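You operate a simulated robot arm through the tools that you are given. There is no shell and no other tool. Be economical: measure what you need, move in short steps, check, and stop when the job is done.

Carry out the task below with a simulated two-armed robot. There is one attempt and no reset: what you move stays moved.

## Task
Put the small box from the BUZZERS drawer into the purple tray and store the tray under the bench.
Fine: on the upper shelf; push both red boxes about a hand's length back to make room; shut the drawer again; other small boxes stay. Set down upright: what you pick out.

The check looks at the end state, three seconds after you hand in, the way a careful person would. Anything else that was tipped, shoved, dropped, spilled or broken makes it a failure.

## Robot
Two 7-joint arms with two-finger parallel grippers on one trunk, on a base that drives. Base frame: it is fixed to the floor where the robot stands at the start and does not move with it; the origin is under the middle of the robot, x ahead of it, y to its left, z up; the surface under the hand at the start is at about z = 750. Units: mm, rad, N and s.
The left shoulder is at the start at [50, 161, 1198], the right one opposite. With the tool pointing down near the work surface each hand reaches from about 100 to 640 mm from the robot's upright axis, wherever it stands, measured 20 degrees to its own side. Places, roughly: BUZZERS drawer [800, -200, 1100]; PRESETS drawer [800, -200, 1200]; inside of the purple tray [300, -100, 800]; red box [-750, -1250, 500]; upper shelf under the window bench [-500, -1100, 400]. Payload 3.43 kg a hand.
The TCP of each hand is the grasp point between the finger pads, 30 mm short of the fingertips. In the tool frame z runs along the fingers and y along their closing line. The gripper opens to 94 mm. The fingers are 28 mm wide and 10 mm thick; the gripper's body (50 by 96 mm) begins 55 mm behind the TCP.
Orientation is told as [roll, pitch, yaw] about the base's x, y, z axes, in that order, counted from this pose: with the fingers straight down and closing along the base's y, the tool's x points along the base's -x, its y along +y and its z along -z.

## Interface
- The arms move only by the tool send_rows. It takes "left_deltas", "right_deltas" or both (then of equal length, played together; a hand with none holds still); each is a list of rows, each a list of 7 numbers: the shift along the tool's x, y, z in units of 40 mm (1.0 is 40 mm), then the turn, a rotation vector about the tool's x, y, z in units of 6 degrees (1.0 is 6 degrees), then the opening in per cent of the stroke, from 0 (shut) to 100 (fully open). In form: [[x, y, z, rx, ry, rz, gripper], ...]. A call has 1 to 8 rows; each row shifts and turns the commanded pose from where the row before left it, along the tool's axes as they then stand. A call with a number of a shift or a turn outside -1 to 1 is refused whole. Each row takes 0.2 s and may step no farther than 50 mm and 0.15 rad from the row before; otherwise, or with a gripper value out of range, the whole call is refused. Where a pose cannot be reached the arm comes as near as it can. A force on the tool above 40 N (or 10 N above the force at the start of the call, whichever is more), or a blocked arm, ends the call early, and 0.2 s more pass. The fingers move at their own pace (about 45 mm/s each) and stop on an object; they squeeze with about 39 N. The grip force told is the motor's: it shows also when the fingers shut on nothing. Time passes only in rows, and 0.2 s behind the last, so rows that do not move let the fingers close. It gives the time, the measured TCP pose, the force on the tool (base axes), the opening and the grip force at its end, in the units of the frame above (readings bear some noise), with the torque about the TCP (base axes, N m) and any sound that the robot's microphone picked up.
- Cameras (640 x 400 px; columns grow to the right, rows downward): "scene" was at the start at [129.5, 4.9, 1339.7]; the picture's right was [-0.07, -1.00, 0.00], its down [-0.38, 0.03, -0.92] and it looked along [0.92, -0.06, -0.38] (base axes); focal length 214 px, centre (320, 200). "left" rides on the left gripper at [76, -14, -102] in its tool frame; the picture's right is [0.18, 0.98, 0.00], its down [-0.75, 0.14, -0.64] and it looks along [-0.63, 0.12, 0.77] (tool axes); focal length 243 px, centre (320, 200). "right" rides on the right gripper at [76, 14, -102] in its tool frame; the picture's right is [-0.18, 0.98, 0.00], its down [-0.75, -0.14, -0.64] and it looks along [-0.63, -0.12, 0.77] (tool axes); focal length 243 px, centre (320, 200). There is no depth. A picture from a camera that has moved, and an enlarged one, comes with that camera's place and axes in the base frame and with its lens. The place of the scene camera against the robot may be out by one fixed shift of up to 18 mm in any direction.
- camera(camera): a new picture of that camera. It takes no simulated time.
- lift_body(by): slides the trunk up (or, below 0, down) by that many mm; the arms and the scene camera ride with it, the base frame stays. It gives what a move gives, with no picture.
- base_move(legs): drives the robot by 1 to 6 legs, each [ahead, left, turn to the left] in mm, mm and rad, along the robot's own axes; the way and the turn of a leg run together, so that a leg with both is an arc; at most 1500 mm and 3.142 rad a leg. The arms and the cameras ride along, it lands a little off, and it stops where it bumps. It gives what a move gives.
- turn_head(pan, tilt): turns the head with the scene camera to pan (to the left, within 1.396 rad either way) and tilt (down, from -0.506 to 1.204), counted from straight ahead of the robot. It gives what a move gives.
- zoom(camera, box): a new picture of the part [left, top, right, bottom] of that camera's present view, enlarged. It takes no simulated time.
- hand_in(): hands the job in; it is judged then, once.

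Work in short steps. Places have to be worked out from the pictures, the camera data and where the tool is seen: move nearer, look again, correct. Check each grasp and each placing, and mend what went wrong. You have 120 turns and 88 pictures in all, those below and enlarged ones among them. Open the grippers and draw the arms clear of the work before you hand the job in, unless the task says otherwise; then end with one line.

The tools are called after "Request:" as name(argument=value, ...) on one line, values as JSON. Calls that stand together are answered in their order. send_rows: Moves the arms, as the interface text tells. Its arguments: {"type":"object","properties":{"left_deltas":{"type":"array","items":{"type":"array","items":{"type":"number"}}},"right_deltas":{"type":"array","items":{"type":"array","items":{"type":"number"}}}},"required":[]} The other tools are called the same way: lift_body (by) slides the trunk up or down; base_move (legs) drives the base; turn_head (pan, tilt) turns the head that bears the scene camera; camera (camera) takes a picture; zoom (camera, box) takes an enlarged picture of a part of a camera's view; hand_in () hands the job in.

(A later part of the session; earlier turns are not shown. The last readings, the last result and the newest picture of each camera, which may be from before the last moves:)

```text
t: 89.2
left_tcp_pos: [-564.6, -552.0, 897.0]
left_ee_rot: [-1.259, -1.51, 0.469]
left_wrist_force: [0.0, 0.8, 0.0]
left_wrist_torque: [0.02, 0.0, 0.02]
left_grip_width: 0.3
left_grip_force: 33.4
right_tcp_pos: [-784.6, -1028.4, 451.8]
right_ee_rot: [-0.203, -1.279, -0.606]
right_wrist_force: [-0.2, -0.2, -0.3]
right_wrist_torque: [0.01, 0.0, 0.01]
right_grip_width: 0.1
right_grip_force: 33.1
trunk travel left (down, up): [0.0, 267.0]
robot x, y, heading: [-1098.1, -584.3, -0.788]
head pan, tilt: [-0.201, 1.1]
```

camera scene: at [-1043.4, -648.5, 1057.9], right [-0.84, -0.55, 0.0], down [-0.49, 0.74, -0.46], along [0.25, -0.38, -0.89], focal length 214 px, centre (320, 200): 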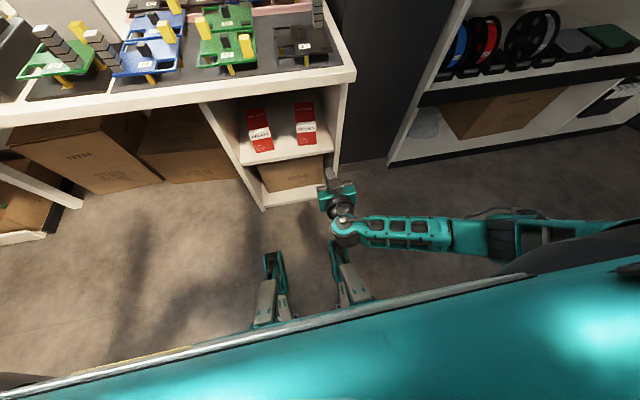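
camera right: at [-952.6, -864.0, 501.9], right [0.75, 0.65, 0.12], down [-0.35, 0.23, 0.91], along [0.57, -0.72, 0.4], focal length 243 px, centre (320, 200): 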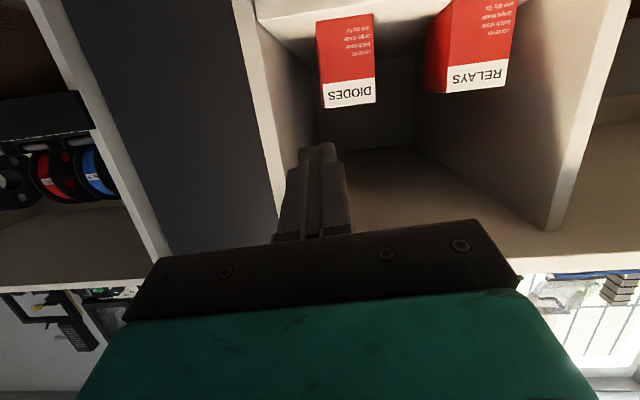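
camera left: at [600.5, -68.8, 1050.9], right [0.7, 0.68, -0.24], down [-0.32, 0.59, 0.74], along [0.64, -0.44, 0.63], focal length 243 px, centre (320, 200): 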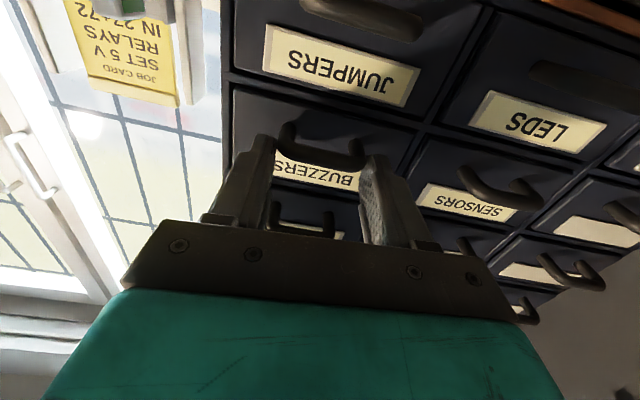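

Clear at z=452. I pull the hand in 55 mm, centre it on DIODES (v≈−1265) and drive ahead 145 mm so the fingertips stop just short of the box.

Request:
send_rows(right_deltas=[[0.2, 0.2, -0.7, 0, 0, 0, 0], [0.2, 0.2, -0.65, 0, 0, 0, 0]])

Request:
base_move(legs=[[140, 0, 0]])

Request:
camera(camera="right")

```text
t: 89.8
left_tcp_pos: [-565.8, -551.2, 899.0]
left_ee_rot: [-1.279, -1.51, 0.489]
left_wrist_force: [0.7, 0.1, 0.8]
left_wrist_torque: [0.0, -0.02, 0.0]
left_grip_width: 0.0
left_grip_force: 32.5
right_tcp_pos: [-806.8, -985.4, 464.9]
right_ee_rot: [-0.201, -1.304, -0.613]
right_wrist_force: [-0.2, -0.4, -0.7]
right_wrist_torque: [-0.04, 0.0, -0.04]
right_grip_width: 0.0
right_grip_force: 33.3
trunk travel left (down, up): [0.0, 267.0]
robot x, y, heading: [-1103.4, -581.1, -0.786]
head pan, tilt: [-0.201, 1.1]
```

```text
t: 91.1
left_tcp_pos: [-470.0, -648.4, 898.9]
left_ee_rot: [-1.316, -1.51, 0.525]
left_wrist_force: [-0.3, 0.6, -0.7]
left_wrist_torque: [0.0, 0.01, 0.02]
left_grip_width: 0.0
left_grip_force: 33.3
right_tcp_pos: [-708.7, -1082.4, 464.2]
right_ee_rot: [-0.186, -1.304, -0.628]
right_wrist_force: [1.0, 0.4, 0.2]
right_wrist_torque: [0.0, -0.02, 0.03]
right_grip_width: 0.4
right_grip_force: 33.2
trunk travel left (down, up): [0.0, 267.0]
robot x, y, heading: [-1006.7, -678.0, -0.787]
head pan, tilt: [-0.201, 1.1]
```

```text
34 pictures are left
camera right: at [-781.7, -987.9, 417.3], right [0.75, 0.65, 0.13], down [-0.36, 0.24, 0.9], along [0.55, -0.72, 0.42], focal length 243 px, centre (320, 200)
```

right: 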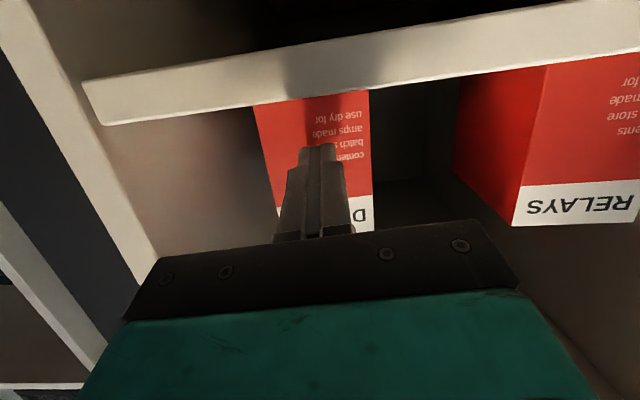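

The tips are just before DIODES, but the wrist camera hangs close to the shelf edge. I pitch the hand 15° more downward (raises the camera), then push forward 90 mm in small steps.

Request:
send_rows(right_deltas=[[0, 0, 0, 0, 0.82, 0, 0], [0, 0, 0, 0, 0.82, 0, 0], [0, 0, 0, 0, 0.82, 0, 0], [-0.25, 0, 0.43, 0, 0, 0, 0], [-0.25, 0, 0.43, 0, 0, 0, 0], [-0.25, 0, 0.43, 0, 0, 0, 0]])

Request:
camera(camera="right")

```text
t: 92.5
left_tcp_pos: [-468.0, -650.9, 896.8]
left_ee_rot: [-1.259, -1.51, 0.468]
left_wrist_force: [-0.6, 1.3, 0.4]
left_wrist_torque: [-0.03, -0.02, 0.0]
left_grip_width: 0.0
left_grip_force: 33.2
right_tcp_pos: [-666.2, -1126.4, 462.4]
right_ee_rot: [-0.099, -1.045, -0.722]
right_wrist_force: [-0.8, -0.1, 0.7]
right_wrist_torque: [0.0, -0.03, -0.03]
right_grip_width: 0.0
right_grip_force: 33.3
trunk travel left (down, up): [0.0, 267.0]
robot x, y, heading: [-1005.0, -680.4, -0.788]
head pan, tilt: [-0.201, 1.1]
```

```text
33 pictures are left
camera right: at [-744.1, -1024.7, 447.1], right [0.78, 0.62, 0.11], down [-0.19, 0.06, 0.98], along [0.6, -0.78, 0.17], focal length 243 px, centre (320, 200)
```

right: 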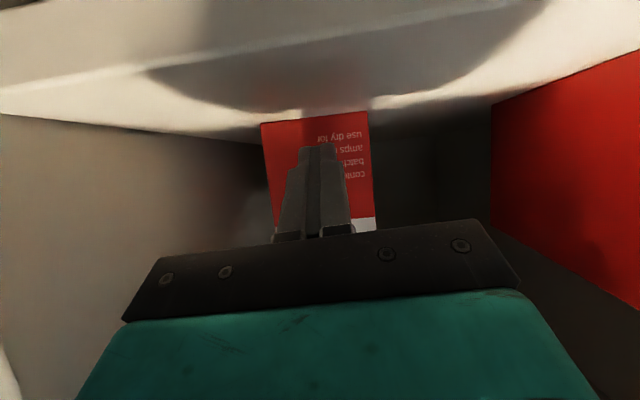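

DIODES is sliding back squarely (tips at n≈351). I push 80 mm more.

Request:
send_rows(right_deltas=[[-0.25, 0, 0.43, 0, 0, 0, 0], [-0.25, 0, 0.43, 0, 0, 0, 0], [-0.25, 0, 0.43, 0, 0, 0, 0], [-0.25, 0, 0.43, 0, 0, 0, 0]])

```text
t: 93.5
left_tcp_pos: [-468.5, -649.4, 897.0]
left_ee_rot: [-1.26, -1.51, 0.469]
left_wrist_force: [0.3, -0.5, 0.0]
left_wrist_torque: [0.04, 0.0, 0.0]
left_grip_width: 0.3
left_grip_force: 32.8
right_tcp_pos: [-622.2, -1177.5, 467.1]
right_ee_rot: [-0.099, -1.046, -0.722]
right_wrist_force: [-0.3, 0.1, 0.4]
right_wrist_torque: [-0.02, -0.01, 0.0]
right_grip_width: 0.0
right_grip_force: 32.9
right hand out of reach, approached as far as the arm can: row 4
trunk travel left (down, up): [0.0, 267.0]
robot x, y, heading: [-1004.3, -677.4, -0.789]
head pan, tilt: [-0.201, 1.1]
```

Arm at full reach with tips at n≈418. I drive ahead 40 mm to finish the push to ~150 mm, then look.

Request:
base_move(legs=[[40, 0, 0]])

Request:
camera(camera="right")

```text
t: 94.4
left_tcp_pos: [-439.2, -678.3, 897.7]
left_ee_rot: [-1.26, -1.51, 0.47]
left_wrist_force: [0.1, 0.5, -0.1]
left_wrist_torque: [0.0, 0.02, 0.01]
left_grip_width: 0.0
left_grip_force: 33.7
right_tcp_pos: [-594.0, -1205.8, 466.7]
right_ee_rot: [-0.097, -1.046, -0.721]
right_wrist_force: [-0.1, 0.2, 0.6]
right_wrist_torque: [0.04, 0.01, -0.02]
right_grip_width: 0.0
right_grip_force: 32.7
trunk travel left (down, up): [0.0, 267.0]
robot x, y, heading: [-973.5, -709.3, -0.785]
head pan, tilt: [-0.201, 1.1]
```

```text
32 pictures are left
camera right: at [-672.2, -1103.5, 452.3], right [0.78, 0.62, 0.11], down [-0.19, 0.07, 0.98], along [0.6, -0.78, 0.17], focal length 243 px, centre (320, 200)
```

right: 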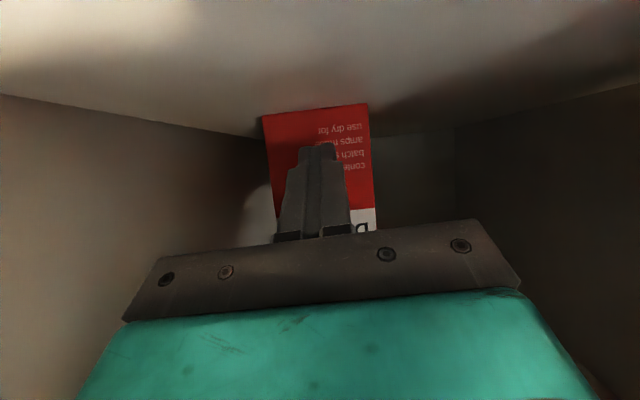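

DIODES is ~150 mm back, upright. I back out 172 mm, shift left 167 mm to the RELAYS line and check alignment.

Request:
base_move(legs=[[-175, 0, 0], [0, 167, 0]])

Request:
camera(camera="right")

```text
t: 97.6
left_tcp_pos: [-444.5, -437.4, 896.5]
left_ee_rot: [-1.259, -1.509, 0.47]
left_wrist_force: [1.2, 0.5, 0.3]
left_wrist_torque: [-0.03, 0.02, -0.01]
left_grip_width: 0.1
left_grip_force: 32.6
right_tcp_pos: [-599.4, -962.4, 468.0]
right_ee_rot: [-0.097, -1.047, -0.72]
right_wrist_force: [-0.5, 0.7, -0.2]
right_wrist_torque: [0.01, -0.01, 0.02]
right_grip_width: 0.0
right_grip_force: 32.8
trunk travel left (down, up): [0.0, 267.0]
robot x, y, heading: [-979.0, -467.5, -0.783]
head pan, tilt: [-0.201, 1.1]
```

```text
31 pictures are left
camera right: at [-676.5, -860.9, 452.3], right [0.78, 0.62, 0.11], down [-0.19, 0.06, 0.98], along [0.6, -0.78, 0.17], focal length 243 px, centre (320, 200)
```

right: 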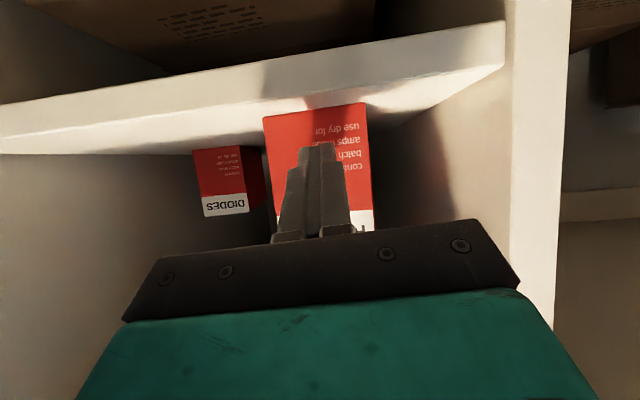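

Aligned on RELAYS (v=−1104). I drive ahead 172 mm to push it back by about the same amount.

Request:
base_move(legs=[[60, 0, 0], [113, 0, 0]])

Request:
camera(camera="right")

```text
t: 99.3
left_tcp_pos: [-323.3, -555.5, 898.7]
left_ee_rot: [-1.26, -1.511, 0.47]
left_wrist_force: [-0.1, -0.2, 1.2]
left_wrist_torque: [0.0, 0.03, 0.01]
left_grip_width: 0.2
left_grip_force: 33.3
right_tcp_pos: [-477.4, -1083.5, 467.3]
right_ee_rot: [-0.096, -1.046, -0.721]
right_wrist_force: [1.1, 0.5, -0.3]
right_wrist_torque: [-0.02, 0.0, 0.0]
right_grip_width: 0.0
right_grip_force: 33.0
trunk travel left (down, up): [0.0, 267.0]
robot x, y, heading: [-860.5, -585.5, -0.786]
head pan, tilt: [-0.201, 1.1]
```

```text
30 pictures are left
camera right: at [-555.7, -982.0, 452.3], right [0.78, 0.62, 0.11], down [-0.19, 0.07, 0.98], along [0.6, -0.78, 0.17], focal length 243 px, centre (320, 200)
```

right: 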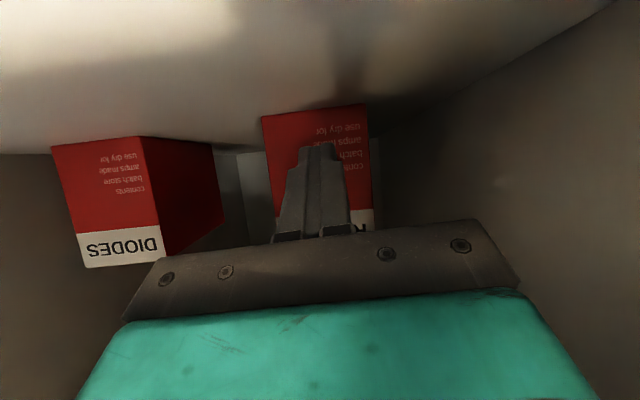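

RELAYS is back to match (tips at n≈454), both upright. I back out 300 mm, raise the trunk, and get ready to return to the tray.

Request:
base_move(legs=[[-300, 0, 0]])

Request:
lift_body(by=225)

Request:
send_rows(right_deltas=[[-0.9, 0, -0.5, 0, 0, 0, 50], [-0.9, 0, -0.5, 0, 0, 0, 100], [-0.9, 0, -0.5, 0, 0, 0, 100], [-0.9, 0, -0.5, 0, 0.5, 0, 100], [-0.9, 0, -0.5, 0, 0.5, 0, 100], [-0.9, 0, -0.5, 0, 0.5, 0, 100], [-0.9, 0, -0.5, 0, 0.5, 0, 100], [-0.9, 0, -0.5, 0, 0.5, 0, 100]])

Request:
turn_head(pan=0, tilt=0.5)

Request:
camera(camera="scene")

```text
t: 101.4
left_tcp_pos: [-535.2, -343.8, 897.9]
left_ee_rot: [-1.259, -1.509, 0.467]
left_wrist_force: [0.0, 0.2, 0.8]
left_wrist_torque: [-0.02, 0.01, -0.01]
left_grip_width: 0.1
left_grip_force: 32.7
right_tcp_pos: [-689.3, -870.7, 467.4]
right_ee_rot: [-0.098, -1.046, -0.721]
right_wrist_force: [0.1, 0.3, 0.7]
right_wrist_torque: [-0.05, 0.0, 0.01]
right_grip_width: 0.2
right_grip_force: 32.8
trunk travel left (down, up): [0.0, 267.0]
robot x, y, heading: [-1073.6, -372.5, -0.785]
head pan, tilt: [-0.201, 1.1]
```

```text
t: 103.8
left_tcp_pos: [-535.1, -344.1, 1121.7]
left_ee_rot: [-1.256, -1.508, 0.468]
left_wrist_force: [-0.3, 0.1, -0.4]
left_wrist_torque: [0.0, 0.0, -0.04]
left_grip_width: 0.0
left_grip_force: 32.7
right_tcp_pos: [-689.5, -871.4, 693.2]
right_ee_rot: [-0.097, -1.046, -0.72]
right_wrist_force: [-0.1, 0.5, 0.3]
right_wrist_torque: [-0.01, 0.0, 0.0]
right_grip_width: 0.0
right_grip_force: 33.0
trunk travel left (down, up): [-225.0, 42.0]
robot x, y, heading: [-1069.7, -372.7, -0.787]
head pan, tilt: [-0.201, 1.1]
```

```text
t: 105.6
left_tcp_pos: [-534.8, -343.9, 1121.1]
left_ee_rot: [-1.258, -1.509, 0.469]
left_wrist_force: [-0.2, -0.3, 0.6]
left_wrist_torque: [-0.01, 0.02, -0.03]
left_grip_width: 0.3
left_grip_force: 33.3
right_tcp_pos: [-657.7, -879.5, 1019.5]
right_ee_rot: [-0.069, -0.782, -0.756]
right_wrist_force: [0.2, -0.3, 0.3]
right_wrist_torque: [0.02, -0.01, 0.02]
right_grip_width: 94.1
right_grip_force: 0.2
trunk travel left (down, up): [-225.0, 42.0]
robot x, y, heading: [-1071.1, -373.9, -0.782]
head pan, tilt: [-0.201, 1.1]
```

```text
t: 106.6
left_tcp_pos: [-535.0, -342.4, 1121.7]
left_ee_rot: [-1.258, -1.51, 0.47]
left_wrist_force: [-0.8, -0.2, -0.5]
left_wrist_torque: [0.0, -0.05, 0.03]
left_grip_width: 0.0
left_grip_force: 33.4
right_tcp_pos: [-658.8, -879.9, 1020.2]
right_ee_rot: [-0.069, -0.786, -0.756]
right_wrist_force: [-0.2, 0.8, -0.7]
right_wrist_torque: [0.0, -0.02, 0.01]
right_grip_width: 93.9
right_grip_force: 0.0
trunk travel left (down, up): [-225.0, 42.0]
robot x, y, heading: [-1072.0, -374.4, -0.785]
head pan, tilt: [0.0, 0.499]
```

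```text
29 pictures are left
camera scene: at [-982.7, -454.6, 1330.0], right [-0.71, -0.71, 0.0], down [-0.34, 0.34, -0.88], along [0.62, -0.62, -0.48], focal length 214 px, centre (320, 200)
```

scene: 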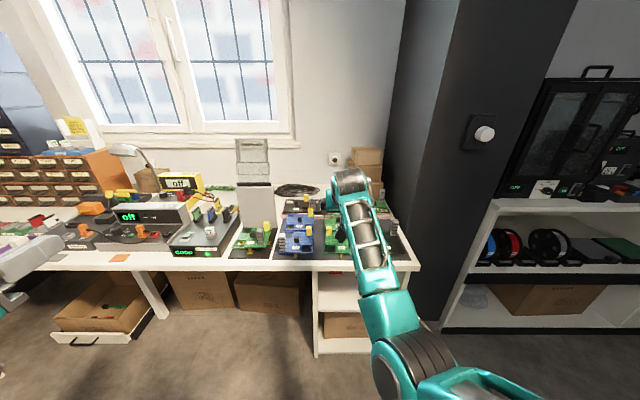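

Arms are clear. I drive back left 1100 mm at this distance, turn to heading 0.05 and go to the stance where I placed the box.

Request:
base_move(legs=[[0, 1100, 0], [0, 0, 0.835]])

```text
t: 118.8
left_tcp_pos: [49.4, 830.7, 1122.5]
left_ee_rot: [-1.257, -1.51, 1.313]
left_wrist_force: [0.5, -0.2, -0.4]
left_wrist_torque: [0.04, 0.02, 0.0]
left_grip_width: 0.0
left_grip_force: 32.8
right_tcp_pos: [366.6, 382.3, 1020.2]
right_ee_rot: [-0.071, -0.784, 0.086]
right_wrist_force: [0.6, -0.3, 0.4]
right_wrist_torque: [0.0, 0.0, -0.01]
right_grip_width: 93.8
right_grip_force: 0.1
trunk travel left (down, up): [-225.0, 42.0]
robot x, y, heading: [-286.9, 414.7, 0.055]
head pan, tilt: [0.0, 0.499]
```

I drive to the proven stance near (55,61).

Request:
base_move(legs=[[0, -372, 0], [315, 0, 0]])

Request:
turn_head(pan=-0.2, tilt=0.7)

Request:
camera(camera="scene")

```text
t: 124.3
left_tcp_pos: [387.1, 477.0, 1120.7]
left_ee_rot: [-1.25, -1.508, 1.303]
left_wrist_force: [-0.1, 0.4, -0.3]
left_wrist_torque: [0.0, -0.02, 0.0]
left_grip_width: 0.1
left_grip_force: 33.0
right_tcp_pos: [705.9, 28.5, 1020.1]
right_ee_rot: [-0.071, -0.783, 0.087]
right_wrist_force: [0.6, -0.2, 0.6]
right_wrist_torque: [-0.01, 0.0, 0.0]
right_grip_width: 93.9
right_grip_force: 0.0
trunk travel left (down, up): [-225.0, 42.0]
robot x, y, heading: [49.4, 57.8, 0.062]
head pan, tilt: [0.0, 0.499]
```

```text
t: 125.1
left_tcp_pos: [387.4, 478.2, 1122.6]
left_ee_rot: [-1.258, -1.51, 1.312]
left_wrist_force: [-1.1, 0.1, 0.3]
left_wrist_torque: [0.02, 0.0, 0.0]
left_grip_width: 0.0
left_grip_force: 33.0
right_tcp_pos: [705.7, 28.7, 1020.0]
right_ee_rot: [-0.068, -0.787, 0.088]
right_wrist_force: [-1.3, -0.6, 0.3]
right_wrist_torque: [-0.01, -0.02, 0.01]
right_grip_width: 94.1
right_grip_force: 0.0
trunk travel left (down, up): [-225.0, 42.0]
robot x, y, heading: [49.5, 56.2, 0.061]
head pan, tilt: [-0.201, 0.7]
```

```text
28 pictures are left
camera scene: at [173.6, 58.4, 1312.4], right [-0.14, -0.99, 0.0], down [-0.64, 0.09, -0.77], along [0.76, -0.11, -0.64], focal length 214 px, centre (320, 200)
```

scene: 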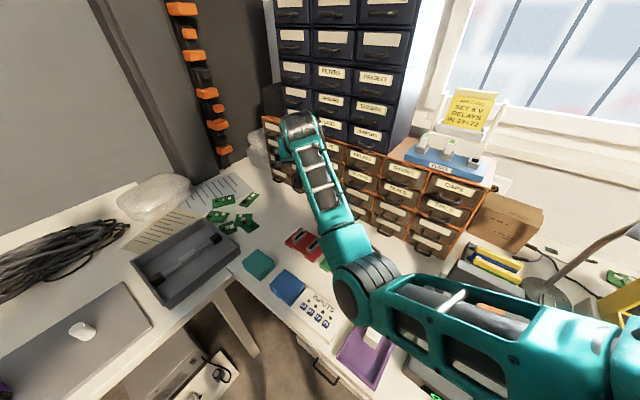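

The drawer is flush. I bring the right hand back over the bench and then turn it to the tray's direction (yaw −0.785, 45° tilt) above the tray.

Request:
send_rows(right_deltas=[[0.7, -0.3, -0.7, 0, 0, 0, 100], [0.7, -0.3, -0.7, 0, 0, 0, 100], [0.7, -0.3, -0.7, 0, 0, 0, 100], [0.7, -0.3, -0.7, 0, 0, 0, 100], [0.7, -0.3, -0.7, 0, 0, 0, 100], [0.7, -0.3, -0.7, 0, 0, 0, 100], [0.7, -0.3, -0.7, 0, 0, 0, 100], [0.7, -0.3, -0.7, 0, 0, 0, 100]])

Request:
send_rows(right_deltas=[[0.43, -0.1, 0.1, 0.68, 0, 0.68, 100], [0.43, -0.1, 0.1, 0.68, 0, 0.68, 100], [0.43, -0.1, 0.1, 0.68, 0, 0.68, 100], [0.43, -0.1, 0.1, 0.68, 0, 0.68, 100], [0.43, -0.1, 0.1, 0.68, 0, 0.68, 100], [0.43, -0.1, 0.1, 0.68, 0, 0.68, 100], [0.43, -0.1, 0.1, 0.68, 0, 0.68, 100], [0.43, -0.1, 0.1, 0.68, 0, 0.68, 100]])

Request:
camera(camera="right")

```text
t: 126.3
left_tcp_pos: [388.1, 476.6, 1122.1]
left_ee_rot: [-1.251, -1.511, 1.307]
left_wrist_force: [-0.4, 0.6, 0.2]
left_wrist_torque: [0.01, 0.01, 0.01]
left_grip_width: 0.0
left_grip_force: 33.1
right_tcp_pos: [546.6, -29.3, 1109.8]
right_ee_rot: [-0.033, -0.98, 0.064]
right_wrist_force: [-0.2, -0.3, -0.1]
right_wrist_torque: [-0.02, 0.01, 0.01]
right_grip_width: 93.9
right_grip_force: 0.1
trunk travel left (down, up): [-225.0, 42.0]
robot x, y, heading: [48.4, 56.2, 0.054]
head pan, tilt: [-0.201, 0.7]
stopped in row 5 (right hand): the arm was blocked; the commanded pose is now the measured one
```

```text
t: 127.0
left_tcp_pos: [387.1, 477.6, 1122.2]
left_ee_rot: [-1.255, -1.512, 1.311]
left_wrist_force: [0.2, -0.6, -0.2]
left_wrist_torque: [0.0, -0.01, -0.01]
left_grip_width: 0.0
left_grip_force: 32.4
right_tcp_pos: [546.2, -39.4, 1145.0]
right_ee_rot: [0.15, -1.151, -0.331]
right_wrist_force: [0.8, 0.7, 0.1]
right_wrist_torque: [0.0, -0.02, 0.01]
right_grip_width: 93.6
right_grip_force: 0.1
trunk travel left (down, up): [-225.0, 42.0]
robot x, y, heading: [52.1, 58.6, 0.061]
head pan, tilt: [-0.201, 0.7]
stopped in row 3 (right hand): the arm was blocked; the commanded pose is now the measured one
```

```text
27 pictures are left
camera right: at [428.6, 0.4, 1118.5], right [0.26, 0.94, 0.23], down [-0.32, -0.14, 0.94], along [0.91, -0.32, 0.26], focal length 243 px, centre (320, 200)
```

right: 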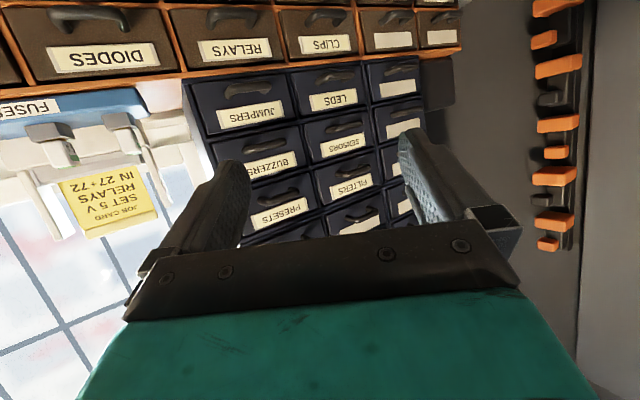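

The right arm was blocked by something. I look at the scene before moving on.

Request:
camera(camera="scene")

```text
26 pictures are left
camera scene: at [173.6, 58.3, 1312.4], right [-0.14, -0.99, 0.0], down [-0.64, 0.09, -0.76], along [0.76, -0.11, -0.64], focal length 214 px, centre (320, 200)
```

scene: 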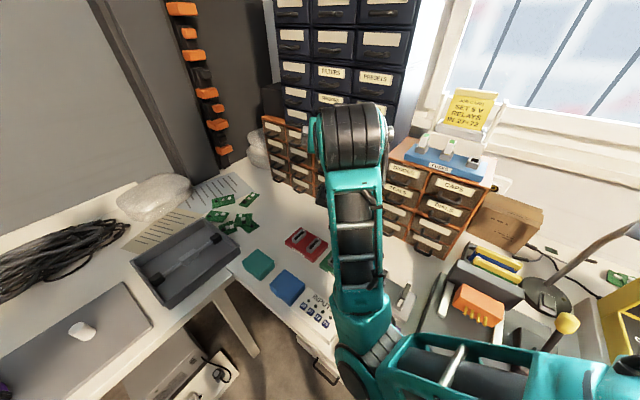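

The elbow hangs low, roughly over the tray. I raise the trunk 42 mm first, then look from a different head angle at the elbow and tray.

Request:
lift_body(by=42)

Request:
turn_head(pan=-0.45, tilt=1.15)

Request:
camera(camera="scene")

```text
t: 127.8
left_tcp_pos: [387.2, 477.2, 1164.0]
left_ee_rot: [-1.257, -1.51, 1.313]
left_wrist_force: [-0.4, 0.5, -0.2]
left_wrist_torque: [-0.02, 0.01, 0.02]
left_grip_width: 0.1
left_grip_force: 33.1
right_tcp_pos: [548.3, -39.8, 1187.0]
right_ee_rot: [0.151, -1.151, -0.332]
right_wrist_force: [0.5, -0.6, 0.3]
right_wrist_torque: [-0.03, -0.01, -0.01]
right_grip_width: 94.1
right_grip_force: 0.1
trunk travel left (down, up): [-267.0, 0.0]
robot x, y, heading: [54.4, 55.6, 0.057]
head pan, tilt: [-0.201, 0.7]
```

```text
t: 128.8
left_tcp_pos: [386.6, 477.6, 1162.9]
left_ee_rot: [-1.259, -1.51, 1.31]
left_wrist_force: [-1.6, 0.3, -0.4]
left_wrist_torque: [0.0, 0.0, 0.06]
left_grip_width: 0.2
left_grip_force: 32.8
right_tcp_pos: [547.2, -40.2, 1185.8]
right_ee_rot: [0.149, -1.15, -0.332]
right_wrist_force: [0.5, -0.6, 0.3]
right_wrist_torque: [-0.01, 0.02, 0.0]
right_grip_width: 93.9
right_grip_force: 0.1
trunk travel left (down, up): [-267.0, 0.0]
robot x, y, heading: [52.2, 55.5, 0.059]
head pan, tilt: [-0.45, 1.15]
```

```text
25 pictures are left
camera scene: at [144.6, 47.7, 1321.0], right [-0.38, -0.92, 0.0], down [-0.84, 0.35, -0.41], along [0.38, -0.16, -0.91], focal length 214 px, centre (320, 200)
```

scene: 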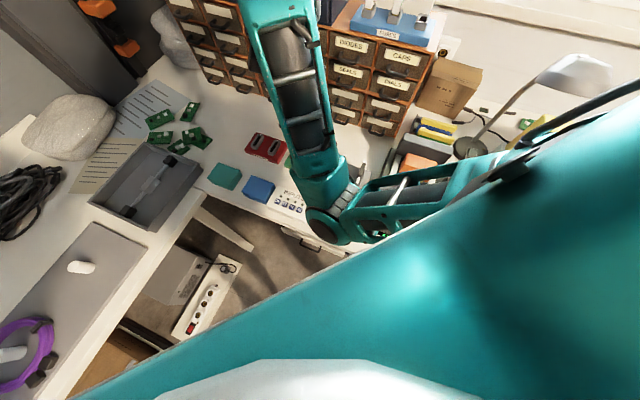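

The trunk rise lifted the elbow. I back the base straight away from the bench 250 mm and check the tray.

Request:
base_move(legs=[[-250, 0, 0]])

Request:
turn_head(pan=-0.3, tilt=0.6)

Request:
camera(camera="scene")

```text
t: 130.6
left_tcp_pos: [137.8, 463.3, 1163.2]
left_ee_rot: [-1.266, -1.509, 1.32]
left_wrist_force: [-0.3, -0.1, -0.5]
left_wrist_torque: [0.03, 0.01, 0.02]
left_grip_width: 0.0
left_grip_force: 33.1
right_tcp_pos: [297.7, -55.4, 1186.9]
right_ee_rot: [0.149, -1.153, -0.333]
right_wrist_force: [-0.2, -0.3, 0.0]
right_wrist_torque: [-0.01, 0.0, 0.0]
right_grip_width: 94.0
right_grip_force: 0.0
trunk travel left (down, up): [-267.0, 0.0]
robot x, y, heading: [-197.6, 42.3, 0.059]
head pan, tilt: [-0.45, 1.15]
```

```text
t: 131.5
left_tcp_pos: [139.4, 463.1, 1161.9]
left_ee_rot: [-1.255, -1.509, 1.311]
left_wrist_force: [-0.4, -0.2, 0.5]
left_wrist_torque: [0.01, -0.02, 0.01]
left_grip_width: 0.2
left_grip_force: 32.6
right_tcp_pos: [298.1, -54.7, 1188.0]
right_ee_rot: [0.146, -1.151, -0.333]
right_wrist_force: [0.4, 0.1, -0.7]
right_wrist_torque: [0.04, -0.01, 0.01]
right_grip_width: 94.0
right_grip_force: 0.0
trunk travel left (down, up): [-267.0, 0.0]
robot x, y, heading: [-195.0, 41.9, 0.059]
head pan, tilt: [-0.3, 0.6]
```

```text
24 pictures are left
camera scene: at [-73.8, 34.7, 1362.6], right [-0.24, -0.97, 0.0], down [-0.55, 0.14, -0.82], along [0.8, -0.2, -0.57], focal length 214 px, centre (320, 200)
```

scene: 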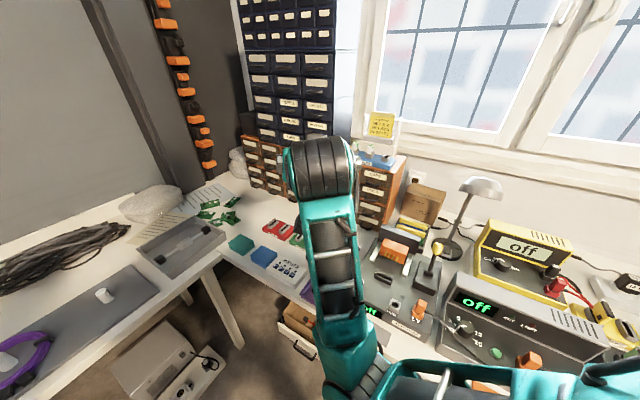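

The tray's corner is visible in place. I bring the right arm back to a home-like pose (fingers down, high, close in) so the elbow comes up.

Request:
send_rows(right_deltas=[[-0.59, -0.25, -0.27, 0, 1, 0, 100], [-0.56, -0.25, -0.33, 0, 1, 0, 100], [-0.52, -0.25, -0.38, 0, 1, 0, 100], [-0.48, -0.25, -0.43, 0, 1, 0, 100], [-0.43, -0.25, -0.48, 0, 1, 0, 100], [-0.38, -0.25, -0.52, 0, 1, 0, 100], [-0.32, -0.25, -0.56, 0, 1, 0, 100], [-0.26, -0.25, -0.59, 0, 1, 0, 100]])

Request:
send_rows(right_deltas=[[0.5, 0, 0, 0, 0.9, 0, 100], [0.5, 0, 0, 0, 0.9, 0, 100], [0.6, 0, 0, 0, 0.9, 0, 100], [0.6, 0, 0, 0, 0, 0, 100]])

Request:
camera(camera="scene")

```text
t: 133.3
left_tcp_pos: [139.0, 462.3, 1163.7]
left_ee_rot: [-1.261, -1.511, 1.315]
left_wrist_force: [-0.1, 0.1, -0.7]
left_wrist_torque: [-0.01, 0.04, -0.02]
left_grip_width: 0.0
left_grip_force: 33.2
right_tcp_pos: [399.4, -168.4, 1334.6]
right_ee_rot: [0.062, -0.314, -0.214]
right_wrist_force: [0.3, -0.6, 0.2]
right_wrist_torque: [0.03, 0.0, 0.02]
right_grip_width: 94.1
right_grip_force: 0.0
right hand out of reach, approached as far as the arm can: row 3, 4, 5, 6, 7
trunk travel left (down, up): [-267.0, 0.0]
robot x, y, heading: [-195.3, 43.0, 0.062]
head pan, tilt: [-0.3, 0.6]
```

```text
t: 134.3
left_tcp_pos: [138.3, 462.4, 1164.2]
left_ee_rot: [-1.264, -1.51, 1.322]
left_wrist_force: [-0.5, -0.3, -0.2]
left_wrist_torque: [0.0, -0.04, -0.03]
left_grip_width: 0.2
left_grip_force: 33.0
right_tcp_pos: [361.5, -159.3, 1324.6]
right_ee_rot: [0.082, -0.04, -0.23]
right_wrist_force: [0.4, -0.4, -1.0]
right_wrist_torque: [0.03, 0.0, -0.02]
right_grip_width: 93.9
right_grip_force: 0.0
right hand out of reach, approached as far as the arm can: row 2, 4
trunk travel left (down, up): [-267.0, 0.0]
robot x, y, heading: [-192.9, 41.0, 0.054]
head pan, tilt: [-0.3, 0.6]
```

```text
23 pictures are left
camera scene: at [-74.6, 34.2, 1362.8], right [-0.24, -0.97, 0.0], down [-0.55, 0.14, -0.83], along [0.8, -0.2, -0.56], focal length 214 px, centre (320, 200)
```

scene: 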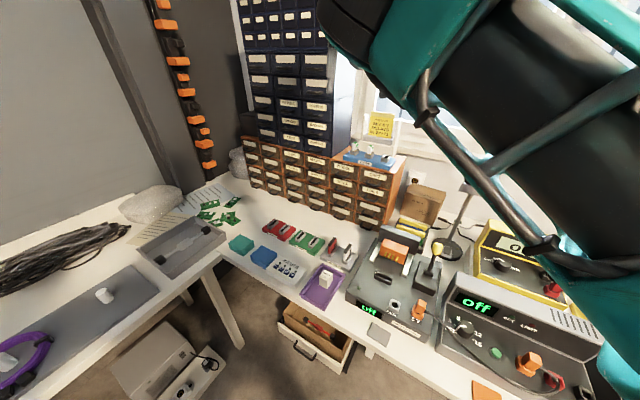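

The elbow is up now, and tray and box are undisturbed. I reposition so the tray is ~520 mm ahead and slightly right, heading −0.45, keeping back from the bench.

Request:
base_move(legs=[[0, 0, -0.504], [-24, 175, 0]])

```text
t: 137.9
left_tcp_pos: [351.3, 418.7, 1163.9]
left_ee_rot: [-1.259, -1.509, 0.815]
left_wrist_force: [-0.5, 0.3, 0.0]
left_wrist_torque: [0.03, -0.02, 0.0]
left_grip_width: 0.0
left_grip_force: 32.8
right_tcp_pos: [250.6, -234.2, 1323.4]
right_ee_rot: [0.08, -0.039, -0.731]
right_wrist_force: [-0.3, -0.2, -0.7]
right_wrist_torque: [-0.03, -0.01, 0.01]
right_grip_width: 93.9
right_grip_force: 0.0
trunk travel left (down, up): [-267.0, 0.0]
robot x, y, heading: [-148.4, 204.3, -0.444]
head pan, tilt: [-0.3, 0.6]
```

I lower the right hand to a hover over the tray's near part while tilting to 45°, in two calls.

Request:
send_rows(right_deltas=[[0.23, 0.32, 0.87, 0.13, -0.6, 0.08, 100], [0.28, 0.32, 0.85, 0.13, -0.6, 0.08, 100], [0.34, 0.32, 0.83, 0.13, -0.6, 0.08, 100], [0.39, 0.32, 0.81, 0.13, -0.6, 0.08, 100], [0.44, 0.32, 0.78, 0.13, -0.6, 0.08, 100], [0.48, 0.32, 0.75, 0.13, -0.6, 0.08, 100]])

Request:
send_rows(right_deltas=[[0.53, 0.32, 0.72, 0, -0.6, 0, 100], [0.57, 0.32, 0.69, 0, -0.6, 0, 100], [0.62, 0.32, 0.65, 0, -0.6, 0, 100], [0.66, 0.32, 0.61, 0, -0.6, 0, 100], [0.69, 0.32, 0.57, 0, -0.6, 0, 100], [0.73, 0.32, 0.53, 0, -0.6, 0, 100]])

Request:
camera(camera="right")

Request:
camera(camera="scene")

```text
t: 139.3
left_tcp_pos: [352.5, 418.9, 1162.4]
left_ee_rot: [-1.249, -1.51, 0.804]
left_wrist_force: [-0.7, -1.1, -0.5]
left_wrist_torque: [0.04, -0.01, 0.03]
left_grip_width: 0.0
left_grip_force: 32.8
right_tcp_pos: [323.9, -268.1, 1143.6]
right_ee_rot: [0.013, -0.413, -0.806]
right_wrist_force: [-0.3, -0.7, -0.7]
right_wrist_torque: [0.01, 0.0, -0.02]
right_grip_width: 94.1
right_grip_force: 0.0
right hand out of reach, approached as far as the arm can: row 2, 3, 4, 5, 6
trunk travel left (down, up): [-267.0, 0.0]
robot x, y, heading: [-146.0, 207.8, -0.441]
head pan, tilt: [-0.3, 0.6]
```

```text
t: 140.7
left_tcp_pos: [351.5, 418.5, 1163.0]
left_ee_rot: [-1.253, -1.51, 0.806]
left_wrist_force: [-0.2, 0.3, 0.3]
left_wrist_torque: [0.0, -0.03, -0.01]
left_grip_width: 0.0
left_grip_force: 32.9
right_tcp_pos: [394.1, -270.7, 929.6]
right_ee_rot: [0.021, -0.79, -0.806]
right_wrist_force: [-0.3, 0.0, -0.1]
right_wrist_torque: [0.0, 0.02, -0.01]
right_grip_width: 93.7
right_grip_force: 0.1
right hand out of reach, approached as far as the arm can: row 1, 2, 3, 4, 5, 6
trunk travel left (down, up): [-267.0, 0.0]
robot x, y, heading: [-144.0, 210.6, -0.44]
head pan, tilt: [-0.3, 0.6]
```

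```text
22 pictures are left
camera right: at [315.2, -170.1, 948.8], right [0.79, 0.6, 0.15], down [-0.06, -0.16, 0.98], along [0.61, -0.79, -0.09], focal length 243 px, centre (320, 200)
```

right: 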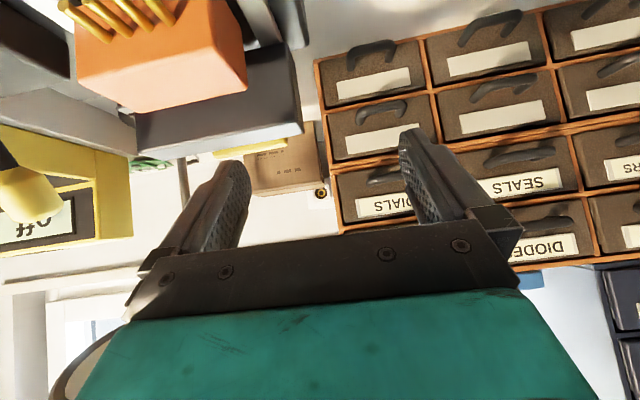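

```text
21 pictures are left
camera scene: at [-45.2, 144.2, 1362.7], right [-0.68, -0.74, 0.0], down [-0.42, 0.38, -0.82], along [0.61, -0.56, -0.57], focal length 214 px, centre (320, 200)
```

scene: 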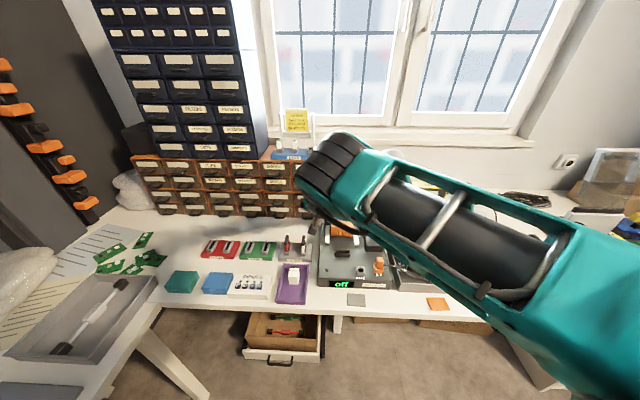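

The hand reached 45° tilt but stayed too far forward. I retreat it horizontally toward the tray, away from the instruments.

Request:
send_rows(right_deltas=[[0.6, 0.3, -0.75, 0, 0, 0, 100], [0.65, 0.35, -0.7, 0, 0, 0, 100], [0.7, 0.35, -0.7, 0, 0, 0, 100], [0.7, 0.35, -0.7, 0, 0, 0, 100], [0.7, 0.35, -0.7, 0, 0, 0, 100]])

```text
t: 141.9
left_tcp_pos: [352.0, 419.0, 1162.9]
left_ee_rot: [-1.256, -1.511, 0.812]
left_wrist_force: [-0.1, 0.4, -0.7]
left_wrist_torque: [-0.02, -0.02, -0.01]
left_grip_width: 0.0
left_grip_force: 33.0
right_tcp_pos: [392.3, -270.5, 930.1]
right_ee_rot: [0.019, -0.789, -0.807]
right_wrist_force: [-0.1, -1.1, 0.3]
right_wrist_torque: [-0.02, 0.02, -0.06]
right_grip_width: 93.9
right_grip_force: 0.2
right hand out of reach, approached as far as the arm can: row 1, 2, 3, 4, 5
trunk travel left (down, up): [-267.0, 0.0]
robot x, y, heading: [-147.4, 210.6, -0.443]
head pan, tilt: [-0.3, 0.6]
```

The arm is stuck at a limit in this relative pose. I undo the tilt while rising, then take a stance with heading 0.05 (where this arm worked well with the tray direction), a bit farther back.

Request:
send_rows(right_deltas=[[-0.53, 0, -0.53, 0, 0.6, 0, 100], [-0.5, 0, -0.56, 0, 0.6, 0, 100], [-0.46, 0, -0.59, 0, 0.6, 0, 100], [-0.42, 0, -0.62, 0, 0.6, 0, 100], [-0.38, 0, -0.64, 0, 0.6, 0, 100], [-0.34, 0, -0.66, 0, 0.6, 0, 100], [-0.3, 0, -0.69, 0, 0.6, 0, 100], [-0.26, 0, -0.7, 0, 0.6, 0, 100]])

Request:
base_move(legs=[[0, 0, 0.495], [20, -153, 0]])

```text
t: 143.7
left_tcp_pos: [351.5, 417.0, 1164.2]
left_ee_rot: [-1.249, -1.512, 0.805]
left_wrist_force: [0.1, -0.4, 0.1]
left_wrist_torque: [-0.02, 0.06, 0.02]
left_grip_width: 0.0
left_grip_force: 33.2
right_tcp_pos: [387.8, -272.6, 1168.2]
right_ee_rot: [0.013, -0.283, -0.803]
right_wrist_force: [-0.2, -0.1, 0.4]
right_wrist_torque: [0.02, -0.05, -0.01]
right_grip_width: 94.0
right_grip_force: 0.1
trunk travel left (down, up): [-267.0, 0.0]
robot x, y, heading: [-145.7, 208.2, -0.439]
head pan, tilt: [-0.3, 0.6]
```

```text
t: 147.1
left_tcp_pos: [219.4, 478.2, 1164.1]
left_ee_rot: [-1.255, -1.511, 1.31]
left_wrist_force: [0.2, 0.2, 0.4]
left_wrist_torque: [-0.02, 0.04, 0.01]
left_grip_width: 0.1
left_grip_force: 33.1
right_tcp_pos: [585.1, -109.5, 1168.2]
right_ee_rot: [0.012, -0.288, -0.299]
right_wrist_force: [-0.4, 0.2, 0.2]
right_wrist_torque: [0.0, 0.0, -0.01]
right_grip_width: 94.0
right_grip_force: 0.0
trunk travel left (down, up): [-267.0, 0.0]
robot x, y, heading: [-115.8, 56.9, 0.055]
head pan, tilt: [-0.3, 0.6]
```

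Now I bring the hand back over the tray, turning yaw to −0.785 at small tilt.

Request:
send_rows(right_deltas=[[0.92, -0.34, 0.12, 0.165, 0, 0.555, 100], [0.92, -0.34, 0.12, 0.165, 0, 0.555, 100], [0.92, -0.34, 0.12, 0.165, 0, 0.555, 100], [0.92, -0.34, 0.12, 0.165, 0, 0.555, 100], [0.92, -0.34, 0.12, 0.165, 0, 0.555, 100], [0.92, -0.34, 0.12, 0.165, 0, 0.555, 100], [0.92, -0.34, 0.12, 0.165, 0, 0.555, 100], [0.92, -0.34, 0.12, 0.165, 0, 0.555, 100]])

Request:
send_rows(right_deltas=[[0.3, 0, 0.4, 0, -0.8, 0, 100], [0.3, 0, 0.4, 0, -0.8, 0, 100], [0.3, 0, 0.4, 0, -0.8, 0, 100], [0.3, 0, 0.4, 0, -0.8, 0, 100], [0.3, 0, 0.3, 0, -0.8, 0, 100], [0.3, 0, 0.3, 0, -0.8, 0, 100]])

```text
t: 148.9
left_tcp_pos: [219.0, 479.5, 1164.1]
left_ee_rot: [-1.263, -1.511, 1.314]
left_wrist_force: [-0.5, -0.4, 0.2]
left_wrist_torque: [0.0, 0.0, 0.01]
left_grip_width: 0.2
left_grip_force: 33.4
right_tcp_pos: [358.7, -92.8, 990.8]
right_ee_rot: [0.019, -0.287, -0.782]
right_wrist_force: [-0.8, -0.2, -0.2]
right_wrist_torque: [0.0, 0.02, 0.02]
right_grip_width: 93.9
right_grip_force: 0.1
right hand out of reach, approached as far as the arm can: row 4, 5, 6, 7, 8
trunk travel left (down, up): [-267.0, 0.0]
robot x, y, heading: [-112.3, 60.5, 0.059]
head pan, tilt: [-0.3, 0.6]
```

```text
t: 149.6
left_tcp_pos: [219.9, 479.2, 1164.1]
left_ee_rot: [-1.255, -1.51, 1.309]
left_wrist_force: [0.4, -0.4, -0.1]
left_wrist_torque: [0.02, 0.01, -0.01]
left_grip_width: 0.0
left_grip_force: 32.9
right_tcp_pos: [399.1, -74.0, 1032.9]
right_ee_rot: [0.199, -0.564, -0.875]
right_wrist_force: [-0.5, -1.3, -0.9]
right_wrist_torque: [-0.01, -0.01, 0.03]
right_grip_width: 93.9
right_grip_force: 0.1
trunk travel left (down, up): [-267.0, 0.0]
robot x, y, heading: [-115.9, 60.4, 0.062]
head pan, tilt: [-0.3, 0.6]
stopped in row 3 (right hand): the arm was blocked; the commanded pose is now the measured one
```

Tilt beyond ~0.5 is blocked here (self-collision). The low aligned arm pose used at the shelf did work, so I back off, face −0.785, and go left to v≈255 so the tray sits on the right arm's side.

Request:
base_move(legs=[[-250, 0, 0], [0, 0, -0.845], [0, 470, 0]])

Request:
turn_head(pan=0, tilt=0.8)

Request:
camera(camera="scene")

```text
t: 157.8
left_tcp_pos: [504.5, 405.2, 1162.8]
left_ee_rot: [-1.254, -1.511, 0.471]
left_wrist_force: [-0.2, -0.2, -0.2]
left_wrist_torque: [-0.01, 0.01, 0.03]
left_grip_width: 0.2
left_grip_force: 32.9
right_tcp_pos: [210.4, -96.4, 1032.3]
right_ee_rot: [0.197, -0.564, -1.716]
right_wrist_force: [-0.1, 0.6, -0.3]
right_wrist_torque: [0.01, 0.01, 0.0]
right_grip_width: 94.2
right_grip_force: 0.0
trunk travel left (down, up): [-267.0, 0.0]
robot x, y, heading: [-30.8, 375.3, -0.789]
head pan, tilt: [-0.3, 0.6]
```

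```text
t: 158.7
left_tcp_pos: [504.0, 405.3, 1163.0]
left_ee_rot: [-1.26, -1.51, 0.47]
left_wrist_force: [0.4, 1.2, -0.4]
left_wrist_torque: [-0.02, -0.04, 0.03]
left_grip_width: 0.2
left_grip_force: 32.7
right_tcp_pos: [209.5, -95.9, 1033.6]
right_ee_rot: [0.2, -0.565, -1.717]
right_wrist_force: [-0.3, 0.4, 0.5]
right_wrist_torque: [-0.04, 0.02, 0.02]
right_grip_width: 93.8
right_grip_force: 0.2
trunk travel left (down, up): [-267.0, 0.0]
robot x, y, heading: [-36.4, 373.3, -0.786]
head pan, tilt: [0.0, 0.799]
```

```text
20 pictures are left
camera scene: at [48.8, 301.8, 1345.9], right [-0.71, -0.71, 0.0], down [-0.51, 0.51, -0.7], along [0.49, -0.49, -0.72], focal length 214 px, centre (320, 200)
```

scene: 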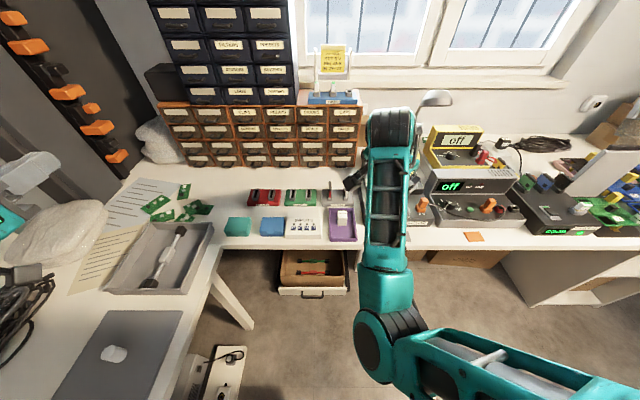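

Not blocked: robot at n≈−290, v≈238, tray 73 mm to its right. I now swing the right hand to point straight ahead with ~50° tilt, descending to z≈900 in front of the bench edge.

Request:
send_rows(right_deltas=[[0.22, 0, 0.35, -0.3, -0.4, -0.84, 100], [0.24, 0, 0.34, -0.33, -0.4, -0.82, 100], [0.25, 0, 0.33, -0.37, -0.4, -0.8, 100], [0.26, 0, 0.32, -0.4, -0.4, -0.77, 100], [0.28, 0, 0.31, -0.43, -0.4, -0.74, 100], [0.29, 0, 0.3, -0.46, -0.4, -0.72, 100], [0.3, 0, 0.29, -0.48, -0.4, -0.69, 100], [0.31, 0, 0.27, -0.52, -0.4, -0.65, 100]])

Request:
camera(camera="right")

```text
t: 159.4
left_tcp_pos: [503.8, 406.9, 1163.1]
left_ee_rot: [-1.255, -1.51, 0.466]
left_wrist_force: [-0.4, 0.2, -0.3]
left_wrist_torque: [-0.03, -0.02, 0.0]
left_grip_width: 0.0
left_grip_force: 32.9
right_tcp_pos: [249.4, -114.1, 1073.0]
right_ee_rot: [0.325, -0.824, -1.581]
right_wrist_force: [-0.4, -0.1, 0.4]
right_wrist_torque: [-0.02, -0.03, 0.01]
right_grip_width: 94.2
right_grip_force: 0.1
trunk travel left (down, up): [-267.0, 0.0]
robot x, y, heading: [-34.6, 378.8, -0.784]
head pan, tilt: [0.0, 0.799]
stopped in row 3 (right hand): the arm was blocked; the commanded pose is now the measured one
```

```text
19 pictures are left
camera right: at [231.0, 12.6, 1087.4], right [0.93, 0.1, 0.35], down [-0.34, -0.1, 0.94], along [0.13, -0.99, -0.06], focal length 243 px, centre (320, 200)
```

right: 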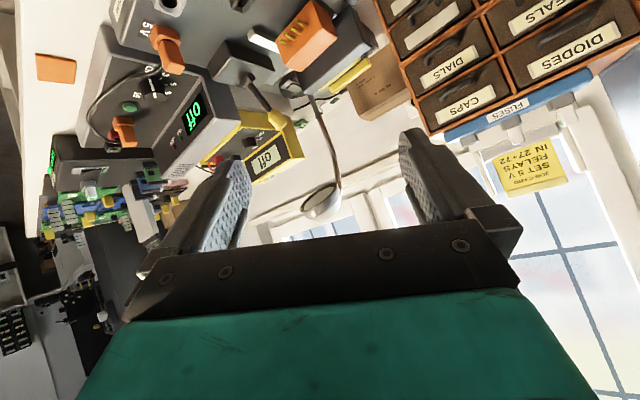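

Blocked again—the elbow is folded into a bad posture. I reset: raise the hand with fingers down to a home-like pose, as before.

Request:
send_rows(right_deltas=[[-0.45, -0.1, -0.42, 0.3, 0.9, 0, 100], [-0.41, -0.1, -0.46, 0.3, 0.9, 0, 100], [-0.37, -0.1, -0.5, 0.3, 0.9, 0, 100], [-0.32, -0.1, -0.53, 0.3, 0.9, 0, 100], [-0.26, -0.1, -0.56, 0.3, 0.9, 0, 100], [-0.21, -0.1, -0.58, 0.3, 0.9, 0, 100], [-0.15, -0.1, -0.6, 0.3, 0.9, 0, 100], [-0.1, -0.1, -0.61, 0.3, 0.9, 0, 100]])

Request:
camera(camera="scene")

```text
t: 161.2
left_tcp_pos: [502.2, 405.7, 1163.8]
left_ee_rot: [-1.261, -1.511, 0.473]
left_wrist_force: [-1.1, 0.8, -0.4]
left_wrist_torque: [-0.04, -0.04, 0.01]
left_grip_width: 0.1
left_grip_force: 32.7
right_tcp_pos: [229.5, -198.9, 1226.5]
right_ee_rot: [-0.001, -0.075, -1.443]
right_wrist_force: [0.9, 0.2, 0.2]
right_wrist_torque: [0.03, 0.0, -0.01]
right_grip_width: 93.9
right_grip_force: 0.0
right hand out of reach, approached as far as the arm can: row 4, 5, 6, 7
trunk travel left (down, up): [-267.0, 0.0]
robot x, y, heading: [-36.6, 372.4, -0.789]
head pan, tilt: [0.0, 0.799]
```

```text
18 pictures are left
camera scene: at [48.5, 302.0, 1345.8], right [-0.71, -0.71, 0.0], down [-0.51, 0.51, -0.7], along [0.49, -0.49, -0.72], focal length 214 px, centre (320, 200)
```

scene: 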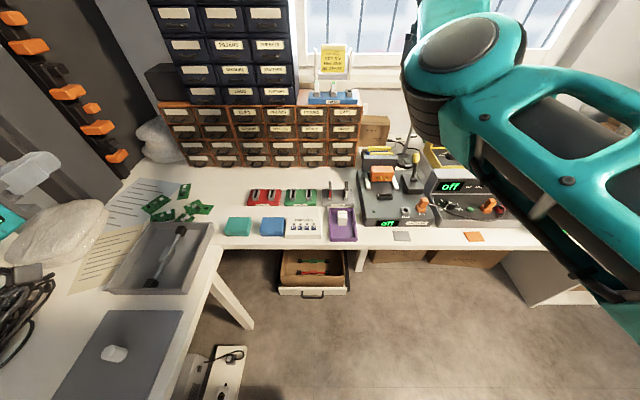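

Elbow is up again. I go to the same relative start pose that worked before the shelf descent (u≈434, lateral −126, tilt 0.56).

Request:
send_rows(right_deltas=[[0.78, -0.15, 0.1, 0.05, -0.77, 0.24, 100], [0.78, -0.15, 0.05, 0.05, -0.77, 0.24, 100], [0.78, -0.15, 0, 0.08, -0.77, 0.24, 100], [0.78, -0.15, 0, 0.08, -0.77, 0.24, 100], [0.78, -0.15, -0.05, 0.1, -0.77, 0.22, 100], [0.78, -0.15, -0.1, 0.1, -0.77, 0.2, 100]])

```text
t: 162.6
left_tcp_pos: [503.2, 405.4, 1163.0]
left_ee_rot: [-1.262, -1.509, 0.473]
left_wrist_force: [0.5, 0.5, -0.4]
left_wrist_torque: [0.04, -0.01, 0.0]
left_grip_width: 0.0
left_grip_force: 33.3
right_tcp_pos: [234.4, -143.9, 1152.9]
right_ee_rot: [0.001, -0.563, -1.599]
right_wrist_force: [0.5, -0.1, -0.6]
right_wrist_torque: [0.02, 0.01, -0.03]
right_grip_width: 94.1
right_grip_force: 0.0
right hand out of reach, approached as far as the arm can: row 1, 2, 3, 4, 5, 6
trunk travel left (down, up): [-267.0, 0.0]
robot x, y, heading: [-34.3, 373.5, -0.783]
head pan, tilt: [0.0, 0.799]
```

Orientation is right though farther out. I back the base 130 mm so the hand descends in front of the bench, then run the same descent-and-turn that worked before.

Request:
base_move(legs=[[-150, 0, 0]])

Request:
send_rows(right_deltas=[[0.48, 0, 0.76, -0.52, -0.5, -0.83, 100], [0.54, 0, 0.72, -0.57, -0.5, -0.8, 100], [0.58, 0, 0.69, -0.63, -0.5, -0.76, 100], [0.62, 0, 0.65, -0.67, -0.5, -0.71, 100], [0.66, 0, 0.61, -0.71, -0.5, -0.67, 100], [0.7, 0, 0.57, -0.75, -0.5, -0.63, 100], [0.73, 0, 0.53, -0.79, -0.5, -0.58, 100], [0.76, 0, 0.48, -0.83, -0.5, -0.53, 100]])

Request:
camera(camera="scene")

```text
t: 164.0
left_tcp_pos: [396.0, 511.2, 1164.2]
left_ee_rot: [-1.268, -1.51, 0.483]
left_wrist_force: [-0.8, -0.7, 0.5]
left_wrist_torque: [0.03, 0.03, -0.02]
left_grip_width: 0.0
left_grip_force: 32.7
right_tcp_pos: [127.4, -37.8, 1153.2]
right_ee_rot: [-0.002, -0.563, -1.6]
right_wrist_force: [0.3, 0.6, 0.6]
right_wrist_torque: [0.02, -0.01, 0.04]
right_grip_width: 94.1
right_grip_force: 0.1
trunk travel left (down, up): [-267.0, 0.0]
robot x, y, heading: [-140.2, 482.0, -0.785]
head pan, tilt: [0.0, 0.799]
```

```text
t: 165.3
left_tcp_pos: [397.6, 511.2, 1164.5]
left_ee_rot: [-1.255, -1.509, 0.466]
left_wrist_force: [-0.2, -0.7, 0.4]
left_wrist_torque: [0.01, -0.02, -0.02]
left_grip_width: 0.1
left_grip_force: 32.9
right_tcp_pos: [161.3, -58.7, 1060.9]
right_ee_rot: [0.122, -1.029, -1.133]
right_wrist_force: [-0.6, -0.5, -0.7]
right_wrist_torque: [-0.01, -0.03, -0.02]
right_grip_width: 94.2
right_grip_force: 0.1
trunk travel left (down, up): [-267.0, 0.0]
robot x, y, heading: [-141.1, 479.3, -0.779]
head pan, tilt: [0.0, 0.799]
stopped in row 6 (right hand): the arm was blocked; the commanded pose is now the measured one
```

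```text
17 pictures are left
camera scene: at [-57.1, 407.6, 1345.8], right [-0.71, -0.71, 0.0], down [-0.51, 0.51, -0.7], along [0.49, -0.49, -0.72], focal length 214 px, centre (320, 200)
```

scene: 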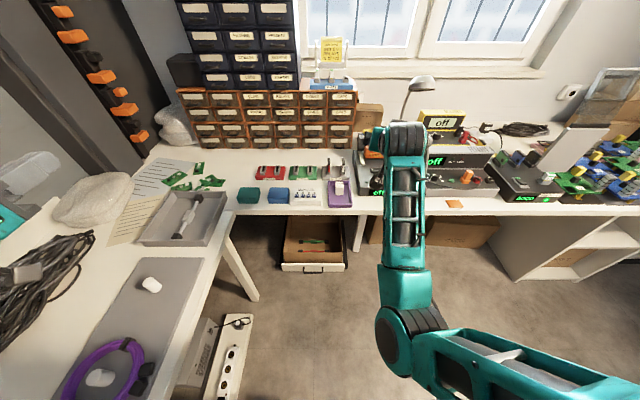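

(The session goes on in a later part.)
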